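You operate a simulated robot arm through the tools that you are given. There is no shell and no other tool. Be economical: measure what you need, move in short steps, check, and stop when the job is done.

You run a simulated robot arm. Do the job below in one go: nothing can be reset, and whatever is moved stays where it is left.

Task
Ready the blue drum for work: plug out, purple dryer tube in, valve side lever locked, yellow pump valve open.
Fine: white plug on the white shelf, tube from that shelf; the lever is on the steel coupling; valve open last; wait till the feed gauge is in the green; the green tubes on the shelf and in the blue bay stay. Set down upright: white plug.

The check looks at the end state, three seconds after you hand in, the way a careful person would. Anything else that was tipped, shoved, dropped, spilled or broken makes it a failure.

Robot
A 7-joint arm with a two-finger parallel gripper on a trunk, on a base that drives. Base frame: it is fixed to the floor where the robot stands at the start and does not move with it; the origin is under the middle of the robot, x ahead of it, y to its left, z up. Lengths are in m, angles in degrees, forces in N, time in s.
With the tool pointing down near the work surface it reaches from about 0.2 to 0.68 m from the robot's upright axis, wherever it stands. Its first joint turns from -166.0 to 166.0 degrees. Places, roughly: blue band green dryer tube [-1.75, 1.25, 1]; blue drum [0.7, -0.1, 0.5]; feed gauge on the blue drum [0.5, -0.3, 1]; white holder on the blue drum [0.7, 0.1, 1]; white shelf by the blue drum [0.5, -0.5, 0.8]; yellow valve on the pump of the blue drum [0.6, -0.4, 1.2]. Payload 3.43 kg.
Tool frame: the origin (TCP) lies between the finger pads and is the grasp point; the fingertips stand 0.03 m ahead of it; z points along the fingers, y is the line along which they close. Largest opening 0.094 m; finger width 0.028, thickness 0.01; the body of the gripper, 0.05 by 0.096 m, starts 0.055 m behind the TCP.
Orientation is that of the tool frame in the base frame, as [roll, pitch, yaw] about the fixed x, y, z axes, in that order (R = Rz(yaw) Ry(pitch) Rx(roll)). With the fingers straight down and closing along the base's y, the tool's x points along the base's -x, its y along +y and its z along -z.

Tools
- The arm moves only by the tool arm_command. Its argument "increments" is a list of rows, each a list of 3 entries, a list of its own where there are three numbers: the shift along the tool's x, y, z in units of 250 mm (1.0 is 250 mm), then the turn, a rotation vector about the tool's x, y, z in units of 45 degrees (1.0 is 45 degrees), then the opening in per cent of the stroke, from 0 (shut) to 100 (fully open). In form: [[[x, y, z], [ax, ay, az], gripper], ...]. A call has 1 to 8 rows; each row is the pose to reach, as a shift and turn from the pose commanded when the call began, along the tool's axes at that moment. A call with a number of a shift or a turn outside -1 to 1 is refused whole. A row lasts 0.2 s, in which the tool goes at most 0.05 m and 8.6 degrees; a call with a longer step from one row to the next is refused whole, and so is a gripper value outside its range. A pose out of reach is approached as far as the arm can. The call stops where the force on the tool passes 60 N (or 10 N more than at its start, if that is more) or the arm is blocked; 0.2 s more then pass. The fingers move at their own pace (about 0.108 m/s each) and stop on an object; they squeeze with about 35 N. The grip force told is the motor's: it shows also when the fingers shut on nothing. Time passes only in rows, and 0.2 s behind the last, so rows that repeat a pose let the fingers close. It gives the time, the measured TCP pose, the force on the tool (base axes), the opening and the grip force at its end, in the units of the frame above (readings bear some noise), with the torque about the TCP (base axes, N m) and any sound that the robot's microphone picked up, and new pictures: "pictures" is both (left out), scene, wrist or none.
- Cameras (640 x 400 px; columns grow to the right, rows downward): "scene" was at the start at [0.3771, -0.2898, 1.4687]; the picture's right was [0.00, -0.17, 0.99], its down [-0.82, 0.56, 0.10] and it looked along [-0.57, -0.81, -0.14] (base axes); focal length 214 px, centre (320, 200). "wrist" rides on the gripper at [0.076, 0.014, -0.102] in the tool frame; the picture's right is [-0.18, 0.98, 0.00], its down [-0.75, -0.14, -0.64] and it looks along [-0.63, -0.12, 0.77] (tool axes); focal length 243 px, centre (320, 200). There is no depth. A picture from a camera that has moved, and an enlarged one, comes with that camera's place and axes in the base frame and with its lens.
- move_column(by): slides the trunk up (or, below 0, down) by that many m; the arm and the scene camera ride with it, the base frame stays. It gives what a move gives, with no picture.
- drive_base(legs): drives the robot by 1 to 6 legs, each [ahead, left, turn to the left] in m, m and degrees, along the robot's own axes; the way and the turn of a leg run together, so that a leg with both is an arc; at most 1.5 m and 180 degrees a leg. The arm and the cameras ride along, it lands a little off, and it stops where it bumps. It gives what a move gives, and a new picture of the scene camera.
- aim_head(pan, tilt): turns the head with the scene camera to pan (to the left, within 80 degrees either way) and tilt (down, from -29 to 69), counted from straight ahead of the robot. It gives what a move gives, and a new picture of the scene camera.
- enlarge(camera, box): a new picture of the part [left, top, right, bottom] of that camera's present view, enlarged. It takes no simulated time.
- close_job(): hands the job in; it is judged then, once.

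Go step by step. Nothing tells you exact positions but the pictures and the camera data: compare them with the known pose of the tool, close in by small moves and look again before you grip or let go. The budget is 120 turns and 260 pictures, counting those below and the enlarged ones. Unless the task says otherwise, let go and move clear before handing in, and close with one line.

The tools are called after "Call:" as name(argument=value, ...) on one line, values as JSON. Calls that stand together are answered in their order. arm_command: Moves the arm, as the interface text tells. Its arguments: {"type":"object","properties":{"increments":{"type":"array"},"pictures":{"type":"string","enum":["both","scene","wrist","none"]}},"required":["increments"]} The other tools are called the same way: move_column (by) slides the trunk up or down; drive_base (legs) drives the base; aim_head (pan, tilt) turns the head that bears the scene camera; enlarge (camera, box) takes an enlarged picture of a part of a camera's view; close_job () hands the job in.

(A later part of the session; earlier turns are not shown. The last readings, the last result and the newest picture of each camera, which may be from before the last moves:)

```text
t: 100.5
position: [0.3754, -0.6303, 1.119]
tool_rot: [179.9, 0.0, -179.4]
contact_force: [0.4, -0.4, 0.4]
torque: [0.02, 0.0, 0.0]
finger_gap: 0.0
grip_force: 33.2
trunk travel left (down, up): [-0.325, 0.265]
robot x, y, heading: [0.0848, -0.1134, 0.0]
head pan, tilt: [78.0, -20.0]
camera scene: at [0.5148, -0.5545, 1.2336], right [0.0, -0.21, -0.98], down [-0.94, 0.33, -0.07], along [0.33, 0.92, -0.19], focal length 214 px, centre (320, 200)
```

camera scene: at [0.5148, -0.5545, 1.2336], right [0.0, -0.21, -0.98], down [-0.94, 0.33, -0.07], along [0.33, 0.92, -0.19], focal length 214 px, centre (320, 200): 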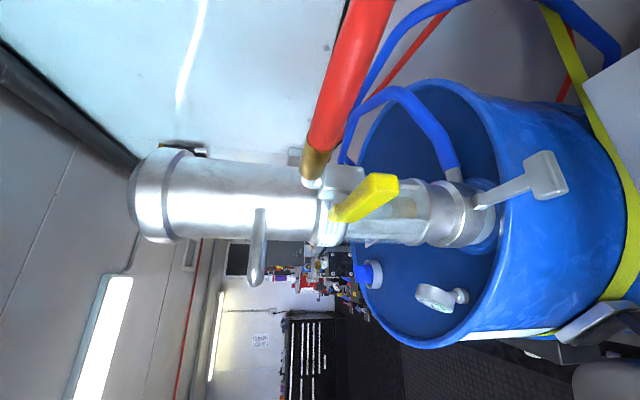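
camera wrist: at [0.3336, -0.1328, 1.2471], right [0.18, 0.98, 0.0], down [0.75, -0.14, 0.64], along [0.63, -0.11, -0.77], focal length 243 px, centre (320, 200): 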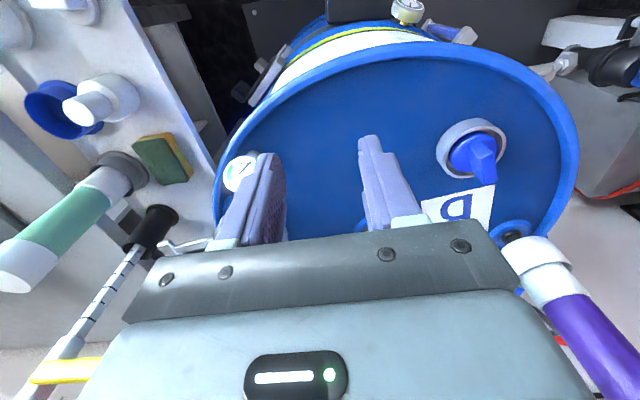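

Call:
enlarge(camera="scene", box=[260, 120, 460, 260])

Call:
enlarge(camera="scene", box=[400, 120, 620, 320])

Call:
aim_head(pan=55, tilt=-25)

```text
2.86 times, centred on (360, 190) of scene
camera zoom: at [0.5148, -0.5545, 1.2336], right [0.0, -0.21, -0.98], down [-0.94, 0.33, -0.07], along [0.33, 0.92, -0.19], focal length 613 px, centre (206, 229)
```

zoom: 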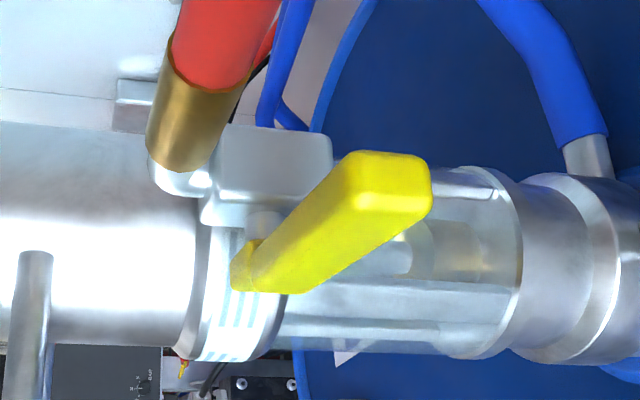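

```text
2.00 times, centred on (510, 220) of scene
camera zoom: at [0.5148, -0.5545, 1.2336], right [0.0, -0.21, -0.98], down [-0.94, 0.33, -0.07], along [0.33, 0.92, -0.19], focal length 429 px, centre (-60, 160)
```

zoom: 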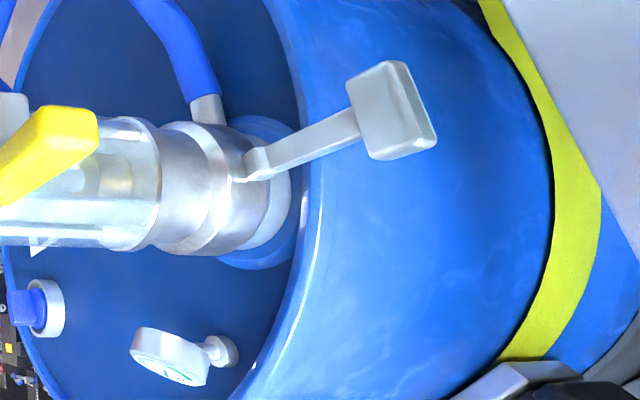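

```text
t: 101.3
position: [0.3766, -0.6292, 1.1184]
tool_rot: [180.0, 0.0, -179.5]
contact_force: [0.2, 0.5, -0.1]
torque: [0.0, -0.02, -0.01]
finger_gap: 0.0
grip_force: 32.9
trunk travel left (down, up): [-0.325, 0.265]
robot x, y, heading: [0.0839, -0.1128, -0.1]
head pan, tilt: [55.0, -25.0]
camera scene: at [0.5213, -0.5701, 1.2091], right [0.01, -0.57, -0.82], down [-0.91, 0.34, -0.24], along [0.42, 0.75, -0.52], focal length 214 px, centre (320, 200)
```

scene: 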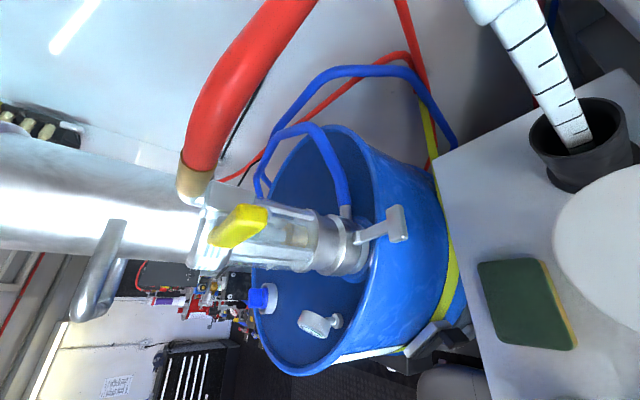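

Now I know the geometry: lever pivot ≈(0.602, −0.345, 0.98), paddle ≈(0.602, −0.423, 0.995), to be swung up; the head camera is solid, so it must stay clear of the yellow handle. I'll back off, retract the head and turn the tool so the fingers can point +x with the head on the −y side.

Call:
aim_head(pan=0, tilt=40)

Call:
arm_command(increments=[[[0.03, 0.12, -0.1], [0, 0, 0], 0], [[0.06, 0.24, -0.2], [0, 0, 0], 0], [[0.1, 0.36, -0.3], [0, 0, 0], 0], [[0.13, 0.48, -0.4], [0, 0, 0], 0], [[0.15, 0.6, -0.5], [0, 0, 0], 0], [[0.15, 0.72, -0.55], [0, 0, 0], 0]], pictures="none")

Call:
arm_command(increments=[[[0, 0, 0], [0, 0, 0.18], 0], [[0, 0, 0], [0, 0, 0.36], 0], [[0, 0, 0], [0, 0, 0.54], 0], [[0, 0, 0], [0, 0, 0.72], 0], [[0, 0, 0], [0, 0, 0.9], 0], [[0, 0, 0], [0, 0, 1.0], 0]], pictures="none")

Call:
arm_command(increments=[[[0, 0, 0], [0, 0, 0.18], 0], [[0, 0, 0], [0, 0, 0.36], 0], [[0, 0, 0], [0, 0, 0.54], 0], [[0, 0, 0], [0, 0, 0.72], 0], [[0, 0, 0], [0, 0, 0.9], 0], [[0, 0, 0], [0, 0, 1.0], 0]], pictures="wrist")

```text
t: 102.7
position: [0.3752, -0.6295, 1.118]
tool_rot: [179.9, 0.0, -179.5]
contact_force: [-0.6, -0.5, -0.6]
torque: [-0.01, 0.01, -0.02]
finger_gap: 0.0001
grip_force: 32.5
trunk travel left (down, up): [-0.325, 0.265]
robot x, y, heading: [0.0821, -0.1155, -0.2]
head pan, tilt: [0.0, 40.0]
camera scene: at [0.4225, -0.629, 1.1646], right [0.01, -1.0, 0.0], down [-0.77, -0.01, 0.64], along [-0.64, 0.0, -0.77], focal length 214 px, centre (320, 200)
```

scene: 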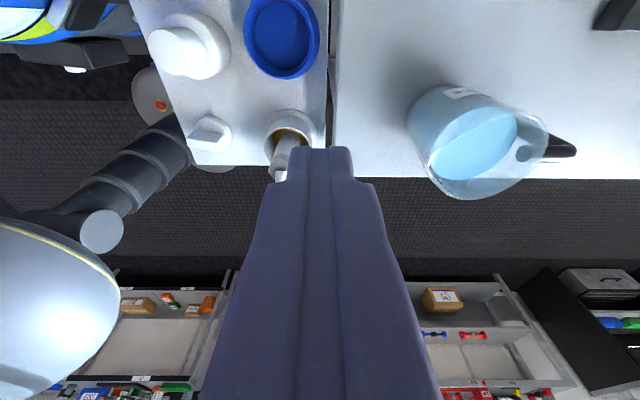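

```text
t: 104.1
position: [0.3345, -0.4486, 1.2574]
tool_rot: [-180.0, 0.1, -179.5]
contact_force: [0.5, -0.5, -0.1]
torque: [0.0, -0.02, 0.01]
finger_gap: 0.0
grip_force: 32.8
trunk travel left (down, up): [-0.325, 0.265]
robot x, y, heading: [0.0813, -0.1144, 0.1]
head pan, tilt: [0.0, 40.0]
```

```text
t: 105.5
position: [0.3351, -0.4487, 1.2564]
tool_rot: [179.8, 0.0, 135.4]
contact_force: [0.4, 0.9, 0.1]
torque: [-0.03, 0.02, -0.03]
finger_gap: 0.0
grip_force: 33.1
trunk travel left (down, up): [-0.325, 0.265]
robot x, y, heading: [0.0821, -0.1102, -0.1]
head pan, tilt: [0.0, 40.0]
```

```text
t: 106.9
position: [0.3353, -0.4502, 1.2562]
tool_rot: [-179.9, -0.1, 90.3]
contact_force: [-0.7, 0.1, 0.2]
torque: [0.03, 0.02, 0.02]
finger_gap: 0.0
grip_force: 33.0
trunk travel left (down, up): [-0.325, 0.265]
robot x, y, heading: [0.0843, -0.1145, -0.2]
head pan, tilt: [0.0, 40.0]
camera wrist: at [0.3505, -0.3725, 1.3579], right [0.98, -0.18, 0.0], down [-0.14, -0.76, 0.64], along [-0.11, -0.63, -0.77], focal length 243 px, centre (320, 200)
```

wrist: 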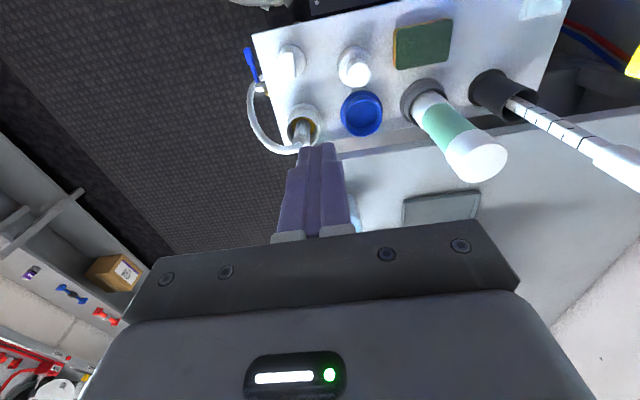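

Call:
arm_command(increments=[[[0, 0.05, 0], [-0.18, 0, 0], 0], [[0, 0.1, 0], [-0.36, 0, 0], 0], [[0, 0.15, 0], [-0.54, 0, 0], 0], [[0, 0.2, 0], [-0.72, 0, 0], 0], [[0, 0.25, 0], [-0.9, 0, 0], 0], [[0, 0.3, 0], [-1.0, 0, 0], 0]], pictures="none")

Call:
arm_command(increments=[[[0, 0, 0], [-0.11, 0, 0], 0], [[0, 0, 0], [-0.22, 0, 0], 0]], pictures="wrist")

Call:
aim_head(pan=-30, tilt=10)

```text
t: 108.3
position: [0.4126, -0.4477, 1.2568]
tool_rot: [134.9, -0.1, 90.5]
contact_force: [0.8, -0.5, 0.3]
torque: [0.02, 0.01, 0.01]
finger_gap: 0.0001
grip_force: 32.6
trunk travel left (down, up): [-0.325, 0.265]
robot x, y, heading: [0.0837, -0.1148, -0.1]
head pan, tilt: [0.0, 40.0]
```

```text
t: 108.9
position: [0.4115, -0.4503, 1.258]
tool_rot: [125.0, -0.1, 90.5]
contact_force: [-0.7, 0.6, 0.1]
torque: [-0.01, -0.01, 0.02]
finger_gap: 0.0
grip_force: 32.9
trunk travel left (down, up): [-0.325, 0.265]
robot x, y, heading: [0.0862, -0.1176, -0.1]
head pan, tilt: [0.0, 40.0]
camera wrist: at [0.3357, -0.3732, 1.3265], right [0.56, -0.18, 0.81], down [-0.6, -0.76, 0.25], along [0.57, -0.63, -0.54], focal length 243 px, centre (320, 200)
```

wrist: 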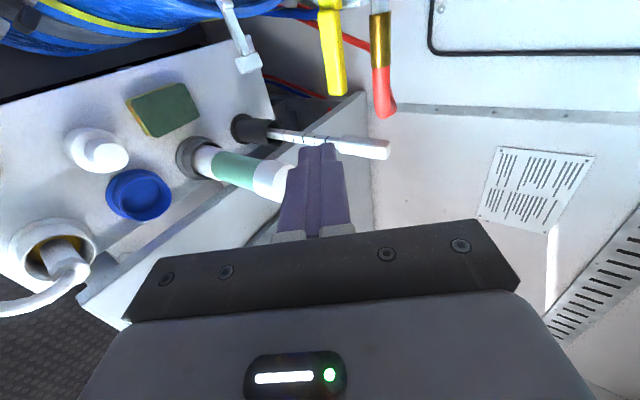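

```text
t: 109.8
position: [0.4108, -0.4487, 1.2559]
tool_rot: [125.1, -0.2, 90.5]
contact_force: [1.0, -0.2, -0.4]
torque: [0.03, 0.0, -0.04]
finger_gap: 0.0
grip_force: 33.5
trunk travel left (down, up): [-0.325, 0.265]
robot x, y, heading: [0.0821, -0.1133, 0.1]
head pan, tilt: [-30.0, 10.0]
camera scene: at [0.3459, -0.5433, 1.2478], right [-0.91, -0.01, -0.42], down [-0.08, 0.98, 0.16], along [0.41, 0.18, -0.89], focal length 214 px, centre (320, 200)
```

scene: 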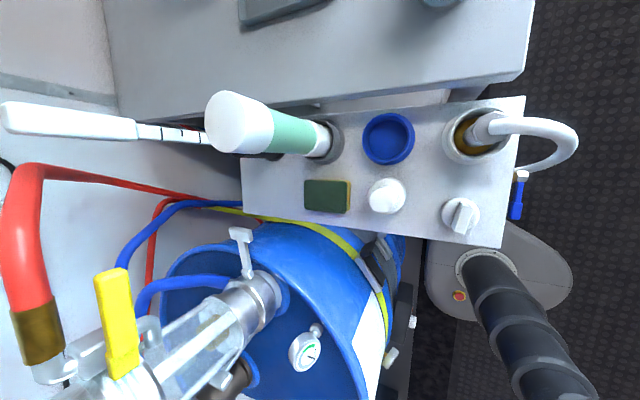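

The view is excellent: lever, valve and shelf are all clear. I'll lower the hand, fingers pointing +x and 35° down, to just in front of the lever.

Call:
aim_head(pan=0, tilt=40)

Call:
arm_command(increments=[[[0.013, -0.107, 0.122], [0, 0, 0], 0], [[0.026, -0.214, 0.245], [0, 0, 0], 0], [[0.039, -0.321, 0.367], [0, 0, 0], 0], [[0.052, -0.428, 0.49], [0, 0, 0], 0], [[0.065, -0.535, 0.612], [0, 0, 0], 0], [[0.076, -0.643, 0.734], [0, 0, 0], 0]], pictures="both")

```text
t: 110.8
position: [0.4116, -0.4478, 1.2568]
tool_rot: [125.2, -0.1, 90.6]
contact_force: [-0.2, -1.2, -0.7]
torque: [0.0, -0.03, -0.05]
finger_gap: 0.0
grip_force: 33.2
trunk travel left (down, up): [-0.325, 0.265]
robot x, y, heading: [0.083, -0.1163, -0.0]
head pan, tilt: [0.0, 40.0]
camera scene: at [0.3757, -0.4955, 1.2832], right [-0.58, 0.0, -0.82], down [-0.53, 0.76, 0.37], along [0.62, 0.65, -0.44], focal length 214 px, centre (320, 200)
```

scene: 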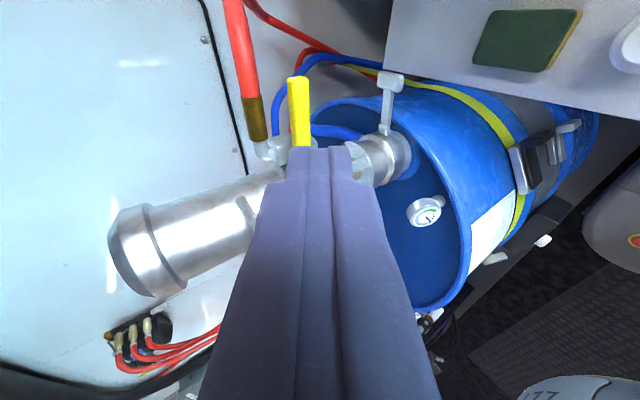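

```text
t: 112.2
position: [0.4713, -0.4244, 1.018]
tool_rot: [125.1, 0.0, 90.5]
contact_force: [0.4, -0.3, 0.4]
torque: [0.02, -0.01, 0.01]
finger_gap: 0.0
grip_force: 33.2
trunk travel left (down, up): [-0.325, 0.265]
robot x, y, heading: [0.085, -0.113, -0.0]
head pan, tilt: [0.0, 40.0]
camera scene: at [0.4353, -0.4719, 1.045], right [-0.57, 0.0, -0.82], down [-0.53, 0.76, 0.37], along [0.62, 0.65, -0.44], focal length 214 px, centre (320, 200)
camera wrist: at [0.3952, -0.3493, 1.0881], right [0.57, -0.18, 0.8], down [-0.6, -0.76, 0.25], along [0.57, -0.63, -0.54], focal length 243 px, centre (320, 200)
```

scene: 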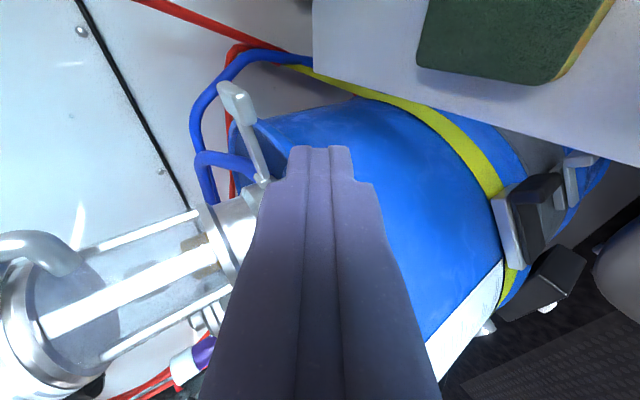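
wrist: 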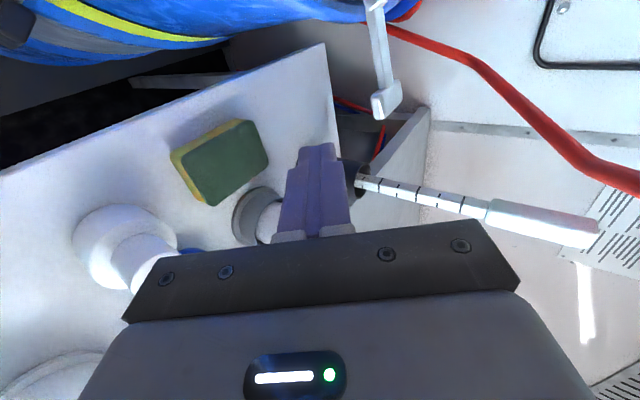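

Finger and lever are both visible: paddle centre ≈(0.596, −0.425, 1.00). I'll slide the fingertips under the paddle.

Call:
arm_command(increments=[[[-0.01, 0.0, 0.15], [0, 0, 0], 0], [[-0.022, 0.02, 0.3], [0, 0, 0], 0], [[-0.022, 0.055, 0.4], [0, 0, 0], 0], [[-0.022, 0.063, 0.462], [0, 0, 0], 0]], pictures="both")

```text
t: 113.2
position: [0.5735, -0.4329, 0.9656]
tool_rot: [125.1, -0.1, 90.5]
contact_force: [0.3, 0.9, -0.9]
torque: [-0.01, 0.01, 0.02]
finger_gap: 0.0
grip_force: 32.8
trunk travel left (down, up): [-0.325, 0.265]
robot x, y, heading: [0.0816, -0.1166, -0.2]
head pan, tilt: [0.0, 40.0]
camera scene: at [0.5374, -0.4788, 0.9916], right [-0.57, 0.0, -0.82], down [-0.53, 0.76, 0.37], along [0.62, 0.65, -0.44], focal length 214 px, centre (320, 200)
camera wrist: at [0.4975, -0.3563, 1.0349], right [0.57, -0.18, 0.8], down [-0.6, -0.76, 0.25], along [0.56, -0.63, -0.54], focal length 243 px, centre (320, 200)
```

scene: 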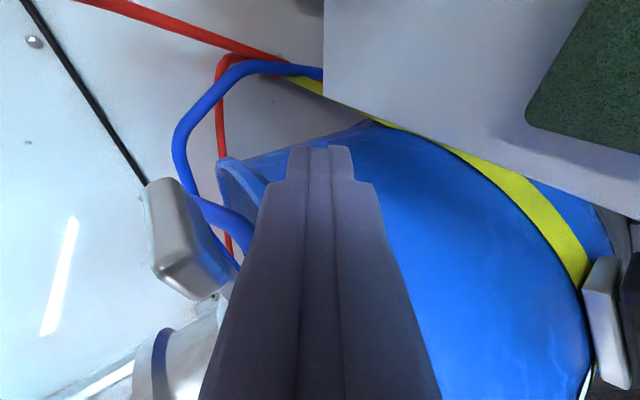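
wrist: 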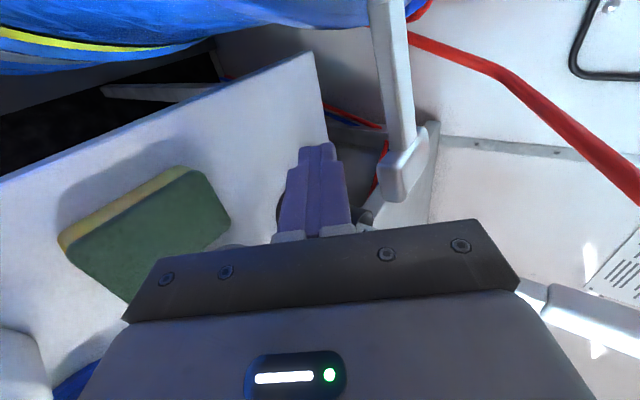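

The fingertips are under the paddle. Lifting along the lever's arc.

Call:
arm_command(increments=[[[0.012, 0.067, -0.039], [0, 0, 0], 0], [[0.013, 0.146, -0.094], [0, 0, 0], 0], [[0.032, 0.192, -0.126], [0, 0, 0], 0], [[0.052, 0.231, -0.153], [0, 0, 0], 0]], pictures="both")

```text
t: 114.2
position: [0.5725, -0.4188, 1.0349]
tool_rot: [125.2, -0.1, 90.5]
contact_force: [-0.7, -0.1, 0.3]
torque: [0.0, -0.03, 0.02]
finger_gap: 0.0001
grip_force: 33.1
trunk travel left (down, up): [-0.325, 0.265]
robot x, y, heading: [0.0821, -0.112, -0.2]
head pan, tilt: [0.0, 40.0]
camera scene: at [0.5373, -0.4662, 1.0621], right [-0.57, 0.0, -0.82], down [-0.53, 0.76, 0.37], along [0.62, 0.65, -0.44], focal length 214 px, centre (320, 200)
camera wrist: at [0.4973, -0.3436, 1.1053], right [0.57, -0.18, 0.8], down [-0.6, -0.76, 0.25], along [0.56, -0.63, -0.54], focal length 243 px, centre (320, 200)
```

scene: 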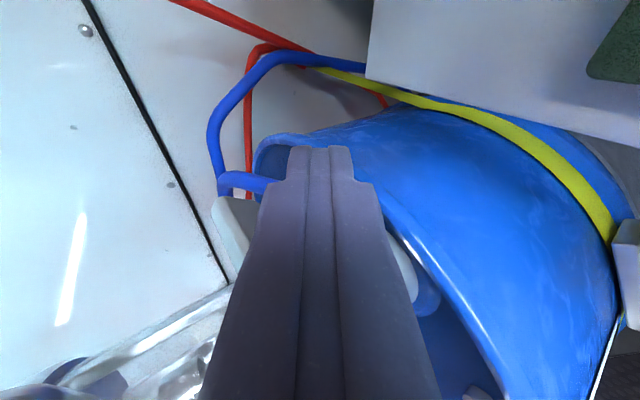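
wrist: 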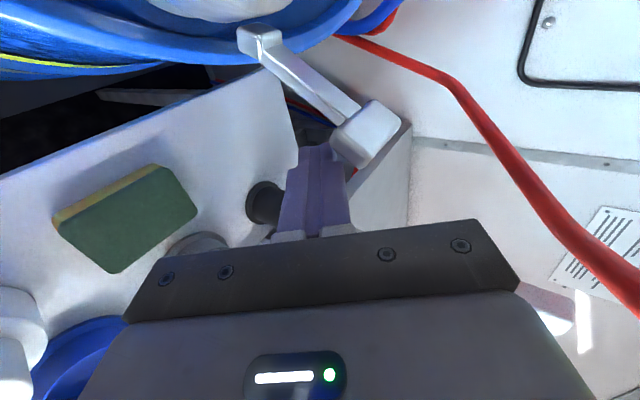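

The lever is swinging up with almost no force. Continuing the arc.

Call:
arm_command(increments=[[[0.024, 0.03, -0.02], [0, 0, 0], 0], [[0.048, 0.056, -0.039], [0, 0, 0], 0], [[0.08, 0.08, -0.055], [0, 0, 0], 0], [[0.112, 0.098, -0.068], [0, 0, 0], 0]], pictures="both")

```text
t: 115.2
position: [0.5711, -0.3983, 1.0628]
tool_rot: [125.3, -0.1, 90.0]
contact_force: [1.1, -24.3, -12.3]
torque: [0.04, 0.13, -0.21]
finger_gap: 0.0001
grip_force: 33.0
trunk travel left (down, up): [-0.325, 0.265]
robot x, y, heading: [0.0824, -0.1103, -0.4]
head pan, tilt: [0.0, 40.0]
camera scene: at [0.5369, -0.4454, 1.09], right [-0.58, 0.0, -0.82], down [-0.53, 0.77, 0.37], along [0.63, 0.64, -0.44], focal length 214 px, centre (320, 200)
camera wrist: at [0.498, -0.3225, 1.1335], right [0.57, -0.19, 0.8], down [-0.61, -0.75, 0.25], along [0.56, -0.63, -0.54], focal length 243 px, centre (320, 200)
```

scene: 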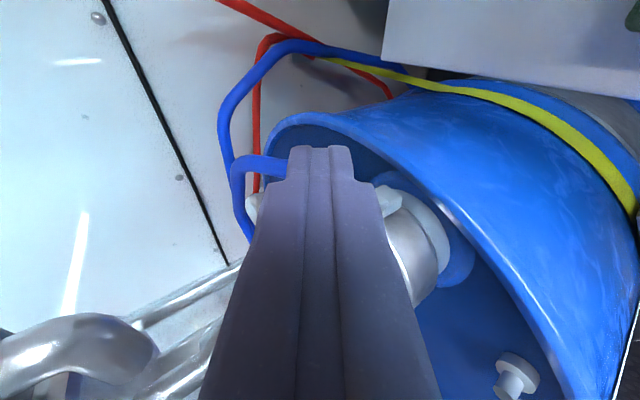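
wrist: 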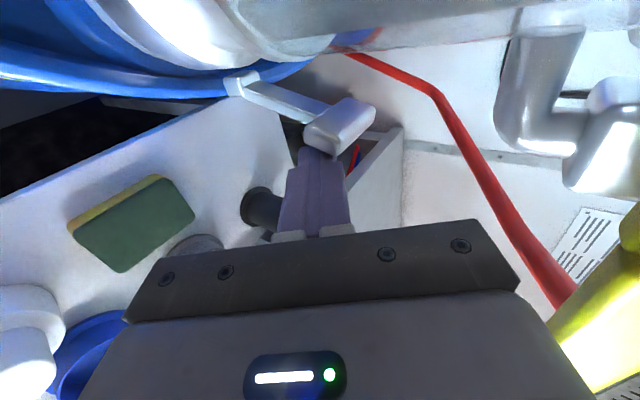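

Call:
arm_command(increments=[[[0.012, 0.0, 0], [0, 0, 0], 0], [[0.028, 0.0, 0], [0, 0, 0], 0], [[0.04, 0.0, 0], [0, 0, 0], 0]], pictures="wrist")

```text
t: 116.0
position: [0.5712, -0.3967, 1.0656]
tool_rot: [125.0, 0.4, 89.0]
contact_force: [-1.5, -23.0, -2.7]
torque: [0.06, 0.03, -0.15]
finger_gap: 0.0
grip_force: 32.7
trunk travel left (down, up): [-0.325, 0.265]
robot x, y, heading: [0.0844, -0.1136, -0.2]
head pan, tilt: [0.0, 40.0]
stopped in row 3: the force on the tool passed its limit at 61 N (the readings are from after the stop); the commanded pose is now the measured one
camera wrist: at [0.4976, -0.3182, 1.1352], right [0.56, -0.19, 0.81], down [-0.62, -0.74, 0.26], along [0.55, -0.64, -0.53], focal length 243 px, centre (320, 200)
```

wrist: 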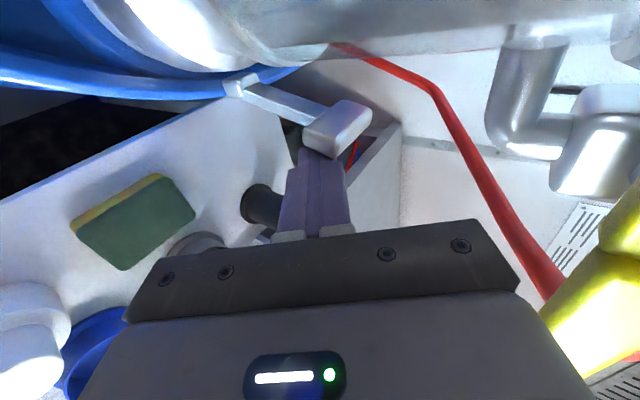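

The lever has hit its hard stop, nearly upright like its twin. I'll back off and check that it stays.

Call:
arm_command(increments=[[[-0.06, 0, 0], [0, 0, 0], 0], [[-0.12, 0, 0], [0, 0, 0], 0], [[-0.14, -0.1, -0.12], [0, 0, 0], 0], [[-0.14, -0.18, -0.27], [0, 0, 0], 0], [[-0.14, -0.2, -0.43], [0, 0, 0], 0]], pictures="both")

```text
t: 117.2
position: [0.4566, -0.426, 1.0874]
tool_rot: [125.0, 0.2, 89.6]
contact_force: [-0.1, 0.1, -0.3]
torque: [0.04, 0.01, 0.01]
finger_gap: 0.0
grip_force: 33.2
trunk travel left (down, up): [-0.325, 0.265]
robot x, y, heading: [0.084, -0.1114, -0.3]
head pan, tilt: [0.0, 40.0]
camera scene: at [0.4196, -0.4711, 1.1147], right [-0.57, 0.0, -0.82], down [-0.52, 0.77, 0.36], along [0.63, 0.64, -0.44], focal length 214 px, centre (320, 200)
camera wrist: at [0.3813, -0.3476, 1.1571], right [0.56, -0.18, 0.81], down [-0.61, -0.75, 0.26], along [0.56, -0.64, -0.53], focal length 243 px, centre (320, 200)
```

scene: 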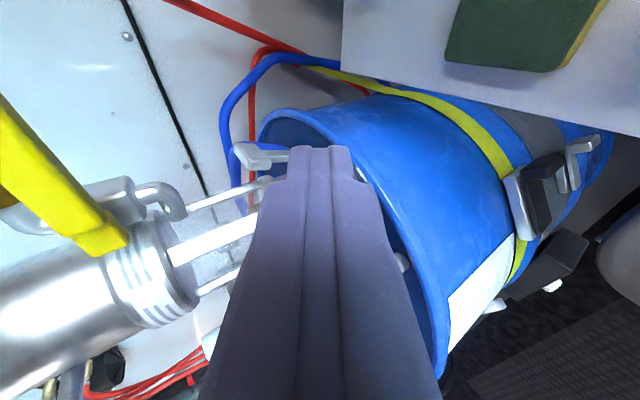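
wrist: 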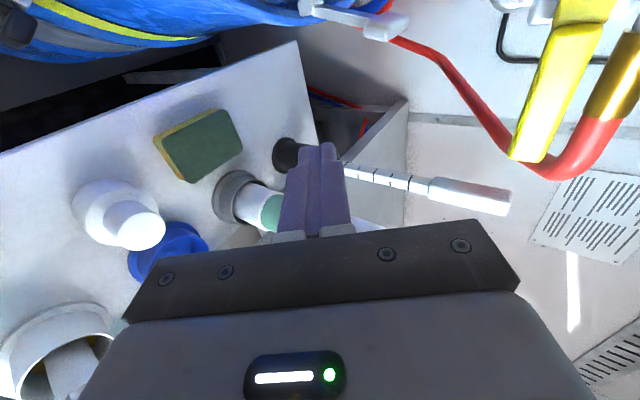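

The lever stays up, locked. Next, the yellow valve: handle lies along −y from pivot (0.565, −0.372, 1.176), across its vertical body, i.e. closed. I'll bring the fingertip above the handle end.

Call:
arm_command(increments=[[[-0.01, 0.13, -0.08], [0, 0, 0], 0], [[-0.03, 0.26, -0.15], [0, 0, 0], 0], [[-0.05, 0.4, -0.23], [0, 0, 0], 0], [[-0.056, 0.532, -0.306], [0, 0, 0], 0]], pictures="both")

```text
t: 118.2
position: [0.4686, -0.4378, 1.2393]
tool_rot: [125.0, 0.3, 89.7]
contact_force: [0.2, -0.5, 0.5]
torque: [0.0, 0.0, 0.0]
finger_gap: 0.0002
grip_force: 32.9
trunk travel left (down, up): [-0.325, 0.265]
robot x, y, heading: [0.0824, -0.1142, -0.5]
head pan, tilt: [0.0, 40.0]
camera scene: at [0.4323, -0.484, 1.2666], right [-0.57, 0.0, -0.82], down [-0.52, 0.77, 0.36], along [0.63, 0.64, -0.44], focal length 214 px, centre (320, 200)
camera wrist: at [0.394, -0.3605, 1.3089], right [0.56, -0.18, 0.81], down [-0.61, -0.75, 0.26], along [0.56, -0.64, -0.53], focal length 243 px, centre (320, 200)
```

scene: 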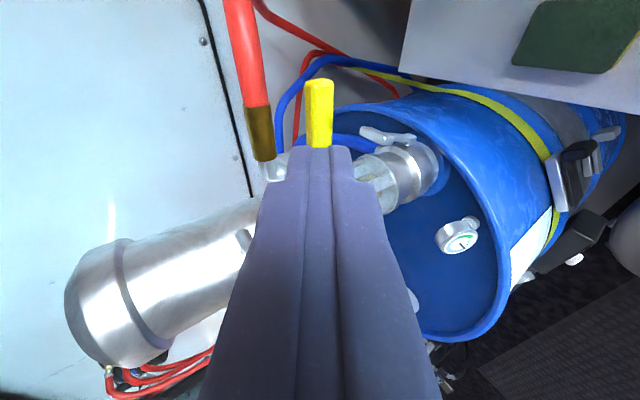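
wrist: 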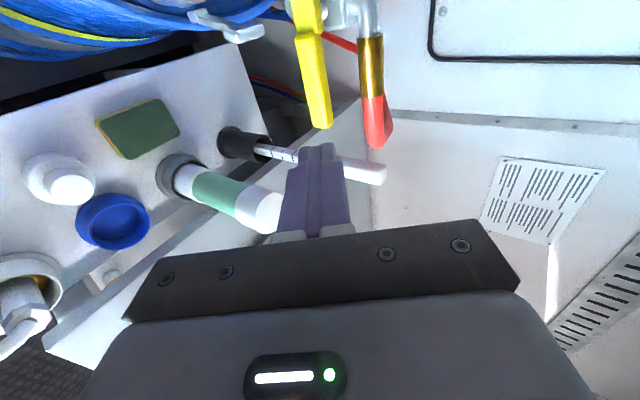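

Call:
enlarge(camera="scene", box=[420, 205, 500, 265])

Call:
enlarge(camera="wrist", box=[180, 0, 420, 180])

```text
6.67 times, centred on (460, 235) of scene
camera zoom: at [0.4323, -0.484, 1.2666], right [-0.57, 0.0, -0.82], down [-0.52, 0.77, 0.36], along [0.63, 0.64, -0.44], focal length 1430 px, centre (-613, -33)
```

zoom: 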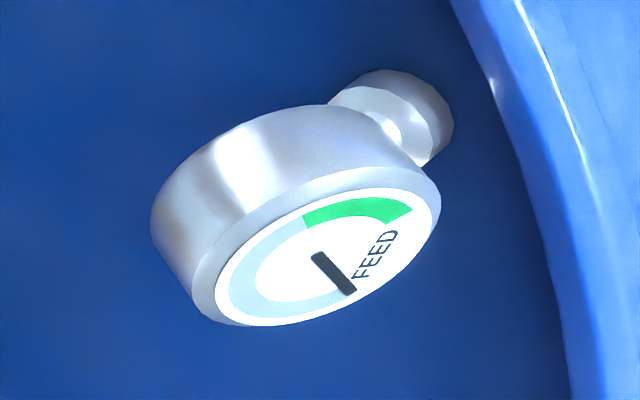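

```text
2.22 times, centred on (300, 90) of wrist
camera zoom: at [0.394, -0.3605, 1.3089], right [0.56, -0.18, 0.81], down [-0.61, -0.75, 0.26], along [0.56, -0.64, -0.53], focal length 539 px, centre (364, 444)
```

zoom: 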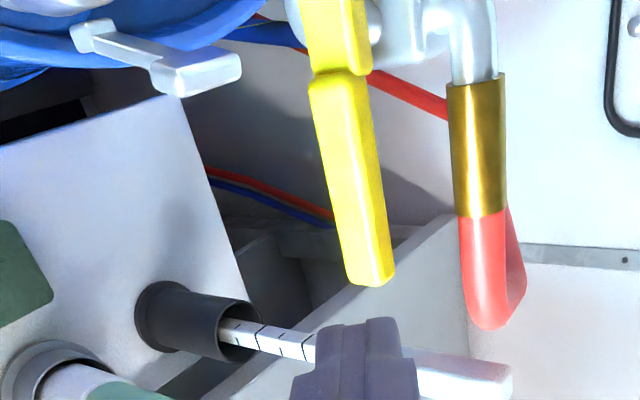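

The feed gauge is at zero, confirming the valve is closed; it will tell me when it's open. Moving the fingertips over the handle.

Call:
arm_command(increments=[[[0, 0.07, 0.1], [0, 0, 0], 0], [[-0.01, 0.14, 0.2], [0, 0, 0], 0], [[-0.01, 0.15, 0.244], [0, 0, 0], 0]], pictures="both")

```text
t: 119.0
position: [0.5421, -0.4414, 1.2343]
tool_rot: [124.9, 0.3, 89.6]
contact_force: [0.3, 0.5, 0.4]
torque: [0.01, -0.02, 0.01]
finger_gap: 0.0003
grip_force: 33.0
trunk travel left (down, up): [-0.325, 0.265]
robot x, y, heading: [0.083, -0.1176, -0.4]
head pan, tilt: [0.0, 40.0]
camera scene: at [0.5046, -0.4877, 1.2619], right [-0.57, 0.0, -0.82], down [-0.52, 0.77, 0.37], along [0.63, 0.64, -0.44], focal length 214 px, centre (320, 200)
camera wrist: at [0.4664, -0.3643, 1.3044], right [0.56, -0.18, 0.81], down [-0.61, -0.75, 0.26], along [0.56, -0.64, -0.53], focal length 243 px, centre (320, 200)
```

scene: 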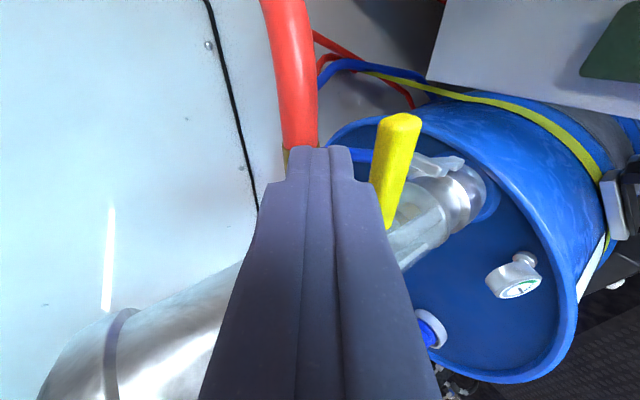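
wrist: 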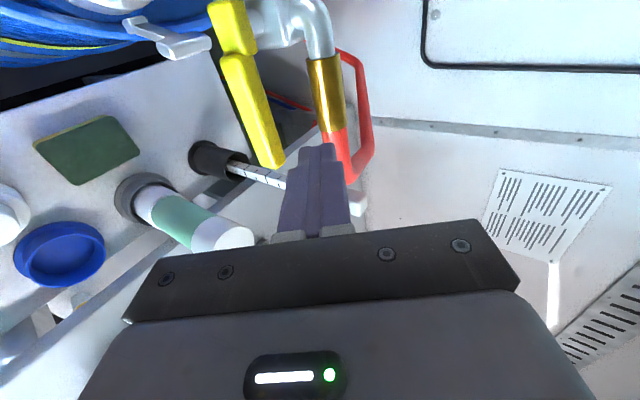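

Fingertips are over the handle, clear of the brass fitting. A small downward test push.

Call:
arm_command(increments=[[[0, -0.04, 0.028], [0, 0, 0], 0], [[0, -0.08, 0.056], [0, 0, 0], 0], [[0, -0.1, 0.07], [0, 0, 0], 0], [[0, -0.115, 0.08], [0, 0, 0], 0]], pictures="wrist")

```text
t: 120.0
position: [0.5404, -0.4426, 1.1998]
tool_rot: [125.0, 0.3, 89.7]
contact_force: [-1.2, 0.6, 0.2]
torque: [0.0, -0.03, -0.03]
finger_gap: 0.0001
grip_force: 33.0
trunk travel left (down, up): [-0.325, 0.265]
robot x, y, heading: [0.0828, -0.1163, -0.3]
head pan, tilt: [0.0, 40.0]
camera wrist: at [0.466, -0.3643, 1.2698], right [0.56, -0.18, 0.81], down [-0.61, -0.75, 0.26], along [0.56, -0.64, -0.53], focal length 243 px, centre (320, 200)
```

wrist: 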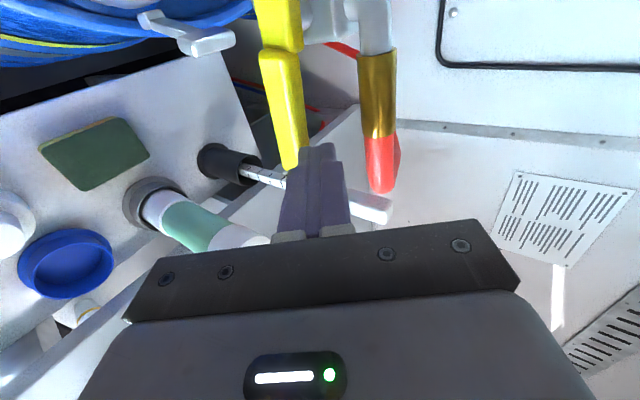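

Call:
arm_command(increments=[[[0, -0.02, 0.014], [0, 0, 0], 0], [[0, -0.04, 0.028], [0, 0, 0], 0], [[0, -0.06, 0.042], [0, 0, 0], 0]], pictures="both")

```text
t: 120.8
position: [0.5399, -0.4415, 1.1816]
tool_rot: [125.0, 0.3, 89.7]
contact_force: [0.2, -0.3, 0.1]
torque: [-0.01, -0.04, -0.02]
finger_gap: 0.0001
grip_force: 33.0
trunk travel left (down, up): [-0.325, 0.265]
robot x, y, heading: [0.0817, -0.1145, -0.4]
head pan, tilt: [0.0, 40.0]
camera scene: at [0.5047, -0.4869, 1.209], right [-0.57, 0.0, -0.82], down [-0.52, 0.77, 0.37], along [0.63, 0.64, -0.44], focal length 214 px, centre (320, 200)
camera wrist: at [0.4664, -0.3635, 1.2514], right [0.56, -0.18, 0.81], down [-0.61, -0.75, 0.26], along [0.56, -0.64, -0.53], focal length 243 px, centre (320, 200)
```

scene: 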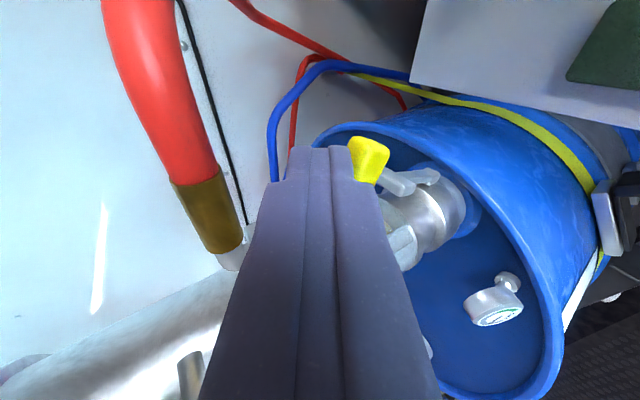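
wrist: 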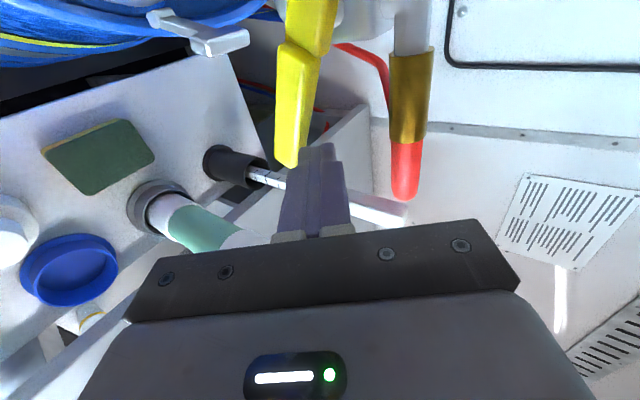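

The handle is turning down freely. Continuing along its arc.

Call:
arm_command(increments=[[[-0.012, -0.051, 0.036], [0, 0, 0], 0], [[0.006, -0.11, 0.077], [0, 0, 0], 0], [[0.03, -0.14, 0.096], [0, 0, 0], 0], [[0.054, -0.164, 0.114], [0, 0, 0], 0]], pictures="both")

```text
t: 121.8
position: [0.5404, -0.4291, 1.1315]
tool_rot: [125.0, 0.3, 89.7]
contact_force: [0.3, -1.1, 0.4]
torque: [0.03, 0.0, 0.0]
finger_gap: 0.0
grip_force: 33.1
trunk travel left (down, up): [-0.325, 0.265]
robot x, y, heading: [0.0828, -0.1181, -0.3]
head pan, tilt: [0.0, 40.0]
camera scene: at [0.5042, -0.4741, 1.1592], right [-0.57, 0.0, -0.82], down [-0.52, 0.77, 0.36], along [0.63, 0.64, -0.44], focal length 214 px, centre (320, 200)
camera wrist: at [0.4659, -0.3506, 1.2016], right [0.56, -0.18, 0.81], down [-0.61, -0.75, 0.26], along [0.56, -0.64, -0.53], focal length 243 px, centre (320, 200)
```

scene: 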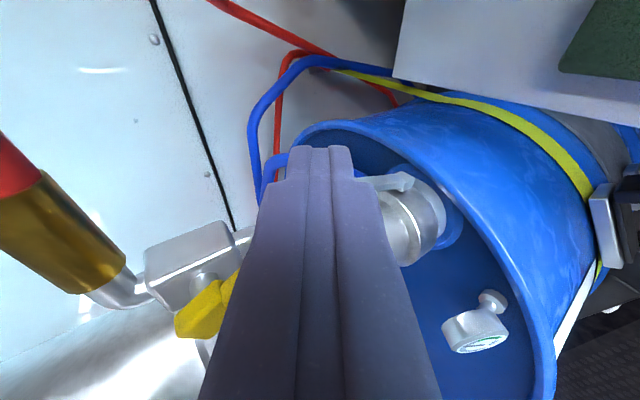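
wrist: 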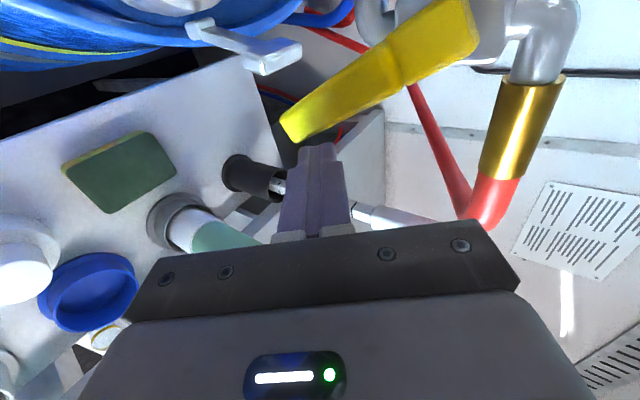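

Call:
arm_command(increments=[[[0.04, 0.0, 0], [0, 0, 0], 0], [[0.08, 0.0, 0], [0, 0, 0], 0], [[0.11, 0.0, 0], [0, 0, 0], 0], [[0.13, 0, 0], [0, 0, 0], 0]], pictures="both")

```text
t: 122.8
position: [0.5397, -0.3956, 1.1318]
tool_rot: [125.0, 0.3, 89.7]
contact_force: [0.3, 0.2, 0.8]
torque: [0.04, -0.01, -0.03]
finger_gap: 0.0
grip_force: 33.4
trunk travel left (down, up): [-0.325, 0.265]
robot x, y, heading: [0.0812, -0.1122, -0.5]
head pan, tilt: [0.0, 40.0]
camera scene: at [0.5041, -0.4414, 1.1595], right [-0.57, 0.0, -0.82], down [-0.52, 0.77, 0.36], along [0.63, 0.64, -0.44], focal length 214 px, centre (320, 200)
camera wrist: at [0.4657, -0.318, 1.2019], right [0.56, -0.18, 0.81], down [-0.61, -0.75, 0.26], along [0.56, -0.64, -0.53], focal length 243 px, centre (320, 200)
```

scene: 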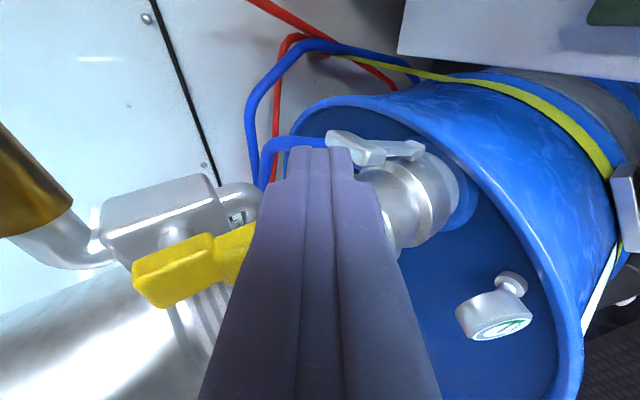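
wrist: 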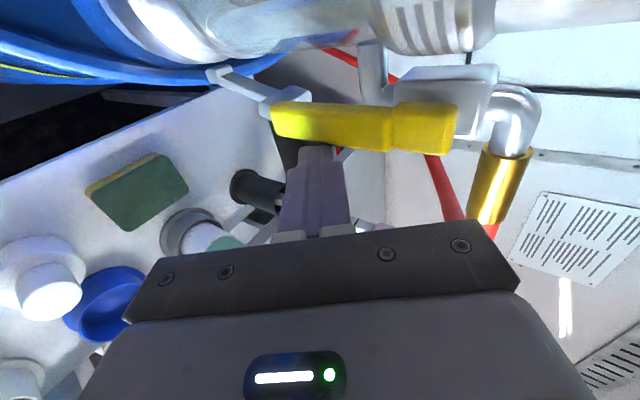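

The handle is now almost in line with the valve body. Pushing on to its stop.

Call:
arm_command(increments=[[[0.015, 0.0, 0], [0, 0, 0], 0], [[0.03, 0.0, 0], [0, 0, 0], 0], [[0.045, 0.0, 0], [0, 0, 0], 0], [[0.06, 0, 0], [0, 0, 0], 0]], pictures="both")

```text
t: 123.8
position: [0.5402, -0.3914, 1.132]
tool_rot: [125.0, 0.1, 89.0]
contact_force: [8.9, -50.9, 3.6]
torque: [-0.37, 0.38, -0.94]
finger_gap: 0.0
grip_force: 33.3
trunk travel left (down, up): [-0.325, 0.265]
robot x, y, heading: [0.0838, -0.1164, -0.3]
head pan, tilt: [0.0, 40.0]
camera scene: at [0.5034, -0.4377, 1.1588], right [-0.57, 0.01, -0.82], down [-0.51, 0.78, 0.37], along [0.64, 0.63, -0.44], focal length 214 px, centre (320, 200)
camera wrist: at [0.4665, -0.3139, 1.2013], right [0.56, -0.19, 0.81], down [-0.62, -0.74, 0.26], along [0.55, -0.64, -0.53], focal length 243 px, centre (320, 200)
```

scene: 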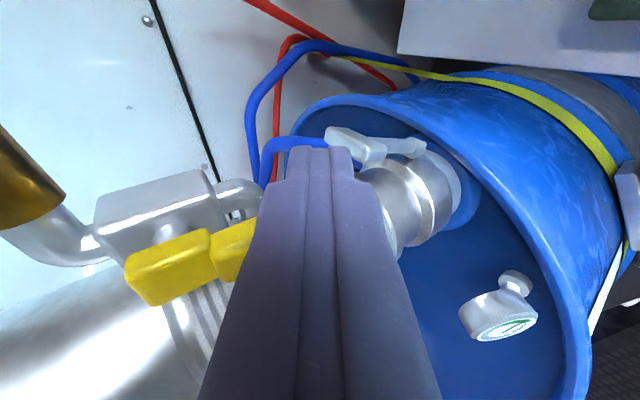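
wrist: 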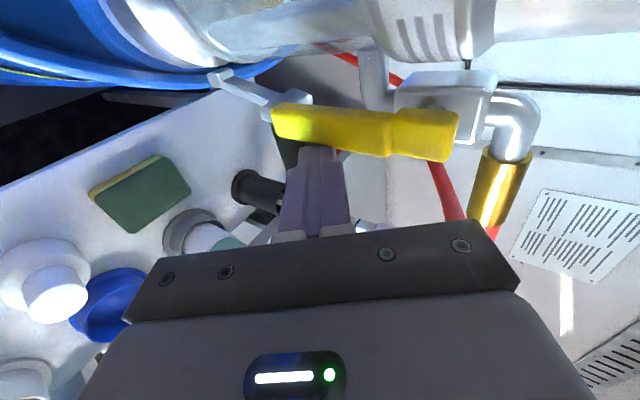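

Hard stop: valve open. I'll back off and look at the feed gauge and everything else.

Call:
arm_command(increments=[[[-0.08, 0, 0], [0, 0, 0], 0], [[-0.16, 0, 0], [0, 0, 0], 0], [[-0.2, -0.08, -0.14], [0, 0, 0], 0], [[-0.2, -0.15, -0.28], [0, 0, 0], 0], [[-0.2, 0.05, -0.36], [0, 0, 0], 0], [[-0.2, 0.24, -0.44], [0, 0, 0], 0]], pictures="both")

Call:
aim_head(pan=-10, tilt=28)

```text
refused: row 5 steps farther than a row can; nothing moved
```

```text
t: 124.5
position: [0.5394, -0.3905, 1.1315]
tool_rot: [124.9, 0.2, 89.0]
contact_force: [7.8, -57.3, 4.9]
torque: [-0.46, -0.17, -1.0]
finger_gap: 0.0001
grip_force: 32.8
trunk travel left (down, up): [-0.325, 0.265]
robot x, y, heading: [0.0845, -0.1148, -0.1]
head pan, tilt: [-10.0, 28.0]
camera scene: at [0.4979, -0.4559, 1.1429], right [-0.71, 0.01, -0.71], down [-0.32, 0.89, 0.33], along [0.63, 0.46, -0.62], focal length 214 px, centre (320, 200)
```

scene: 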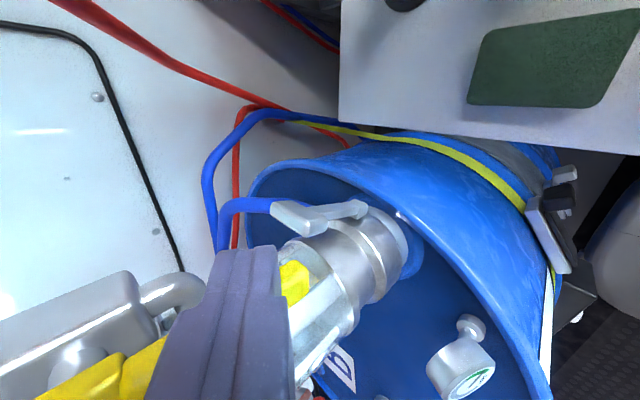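

Call:
arm_command(increments=[[[-0.08, 0, 0], [0, 0, 0], 0], [[-0.16, 0, 0], [0, 0, 0], 0], [[-0.2, -0.08, -0.14], [0, 0, 0], 0], [[-0.2, -0.15, -0.28], [0, 0, 0], 0], [[-0.2, 0.02, -0.33], [0, 0, 0], 0], [[-0.2, 0.18, -0.4], [0, 0, 0], 0], [[-0.2, 0.34, -0.45], [0, 0, 0], 0]], pictures="both")

```text
t: 126.1
position: [0.4952, -0.4275, 1.2669]
tool_rot: [125.0, 0.4, 89.7]
contact_force: [-0.8, 0.1, -0.4]
torque: [0.02, -0.03, 0.0]
finger_gap: 0.0
grip_force: 32.9
trunk travel left (down, up): [-0.325, 0.265]
robot x, y, heading: [0.0817, -0.1111, -0.1]
head pan, tilt: [-10.0, 28.0]
camera scene: at [0.4546, -0.4924, 1.2783], right [-0.71, 0.0, -0.71], down [-0.33, 0.89, 0.33], along [0.63, 0.46, -0.63], focal length 214 px, centre (320, 200)
camera wrist: at [0.4216, -0.3504, 1.3364], right [0.56, -0.18, 0.81], down [-0.61, -0.75, 0.26], along [0.56, -0.64, -0.53], focal length 243 px, centre (320, 200)
```

scene: 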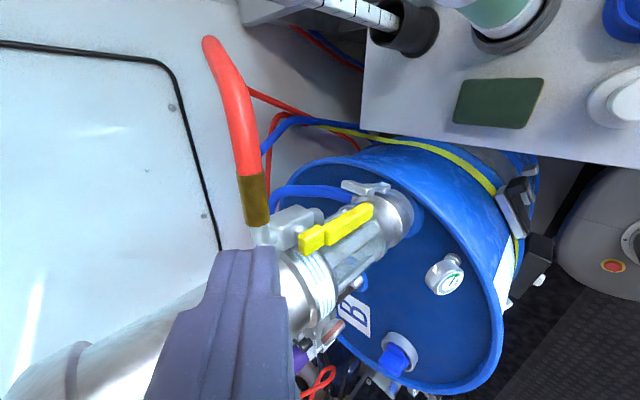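
wrist: 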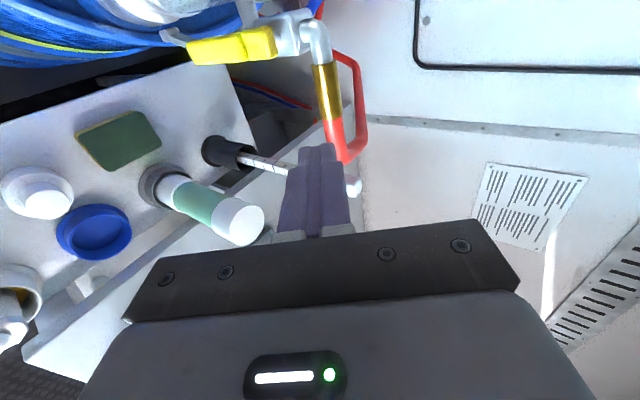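

Call:
enlarge(camera="scene", box=[410, 245, 480, 300])

Call:
enlarge(camera="scene", box=[240, 150, 440, 350])

```text
7.27 times, centred on (445, 272) of scene
camera zoom: at [0.4546, -0.4924, 1.2783], right [-0.71, 0.0, -0.71], down [-0.33, 0.89, 0.33], along [0.63, 0.46, -0.63], focal length 1560 px, centre (-589, -327)
```

zoom: 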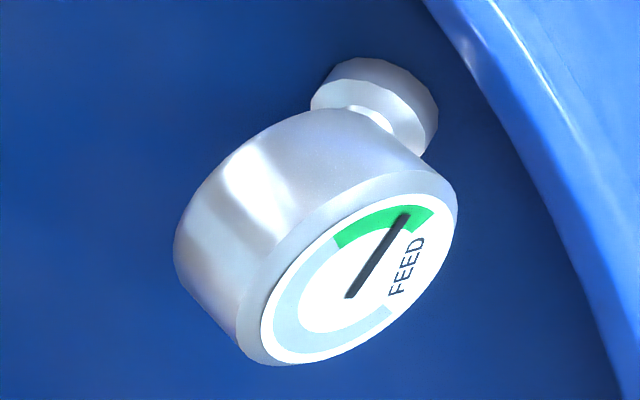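

```text
2.00 times, centred on (340, 250) of scene
camera zoom: at [0.4546, -0.4924, 1.2783], right [-0.71, 0.0, -0.71], down [-0.33, 0.89, 0.33], along [0.63, 0.46, -0.63], focal length 429 px, centre (280, 100)
```

zoom: 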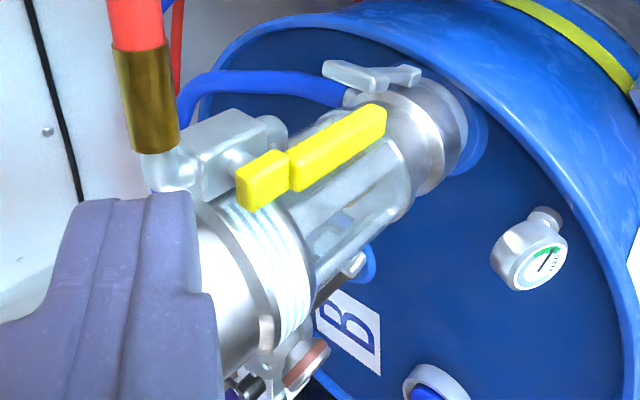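

The gauge has swung into the green. I'll move the hand well clear, wait a bit, and check gauge and the rest again.

Call:
arm_command(increments=[[[0, -0.09, -0.13], [0, 0, 0], 0], [[0, -0.18, -0.26], [0, 0, 0], 0], [[0, -0.2, -0.4], [0, 0, 0], 0], [[0, -0.2, -0.5], [0, 0, 0], 0], [[0, -0.2, -0.5], [0, 0, 0], 0], [[0, -0.2, -0.5], [0, 0, 0], 0], [[0, -0.2, -0.5], [0, 0, 0], 0], [[0, -0.2, -0.5], [0, 0, 0], 0]], pictures="none")

Call:
aim_head(pan=10, tilt=30)

```text
t: 127.9
position: [0.365, -0.427, 1.2967]
tool_rot: [125.0, 0.3, 89.6]
contact_force: [1.1, 0.5, -0.5]
torque: [-0.02, 0.02, -0.02]
finger_gap: 0.0001
grip_force: 32.9
trunk travel left (down, up): [-0.325, 0.265]
robot x, y, heading: [0.0819, -0.1168, -0.3]
head pan, tilt: [-10.0, 28.0]
```

```text
t: 128.8
position: [0.3642, -0.4274, 1.2977]
tool_rot: [125.0, 0.3, 89.7]
contact_force: [0.4, 0.4, -0.3]
torque: [0.03, -0.01, -0.03]
finger_gap: 0.0002
grip_force: 33.0
trunk travel left (down, up): [-0.325, 0.265]
robot x, y, heading: [0.0838, -0.1151, -0.5]
head pan, tilt: [10.0, 30.0]
camera scene: at [0.3409, -0.4885, 1.3348], right [-0.42, 0.0, -0.91], down [-0.45, 0.87, 0.21], along [0.79, 0.49, -0.37], focal length 214 px, centre (320, 200)
```

scene: 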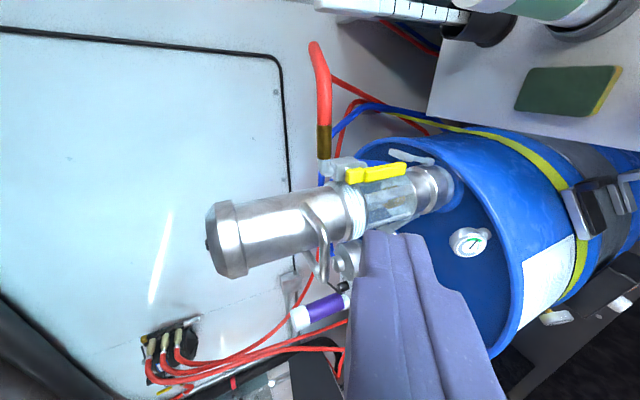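

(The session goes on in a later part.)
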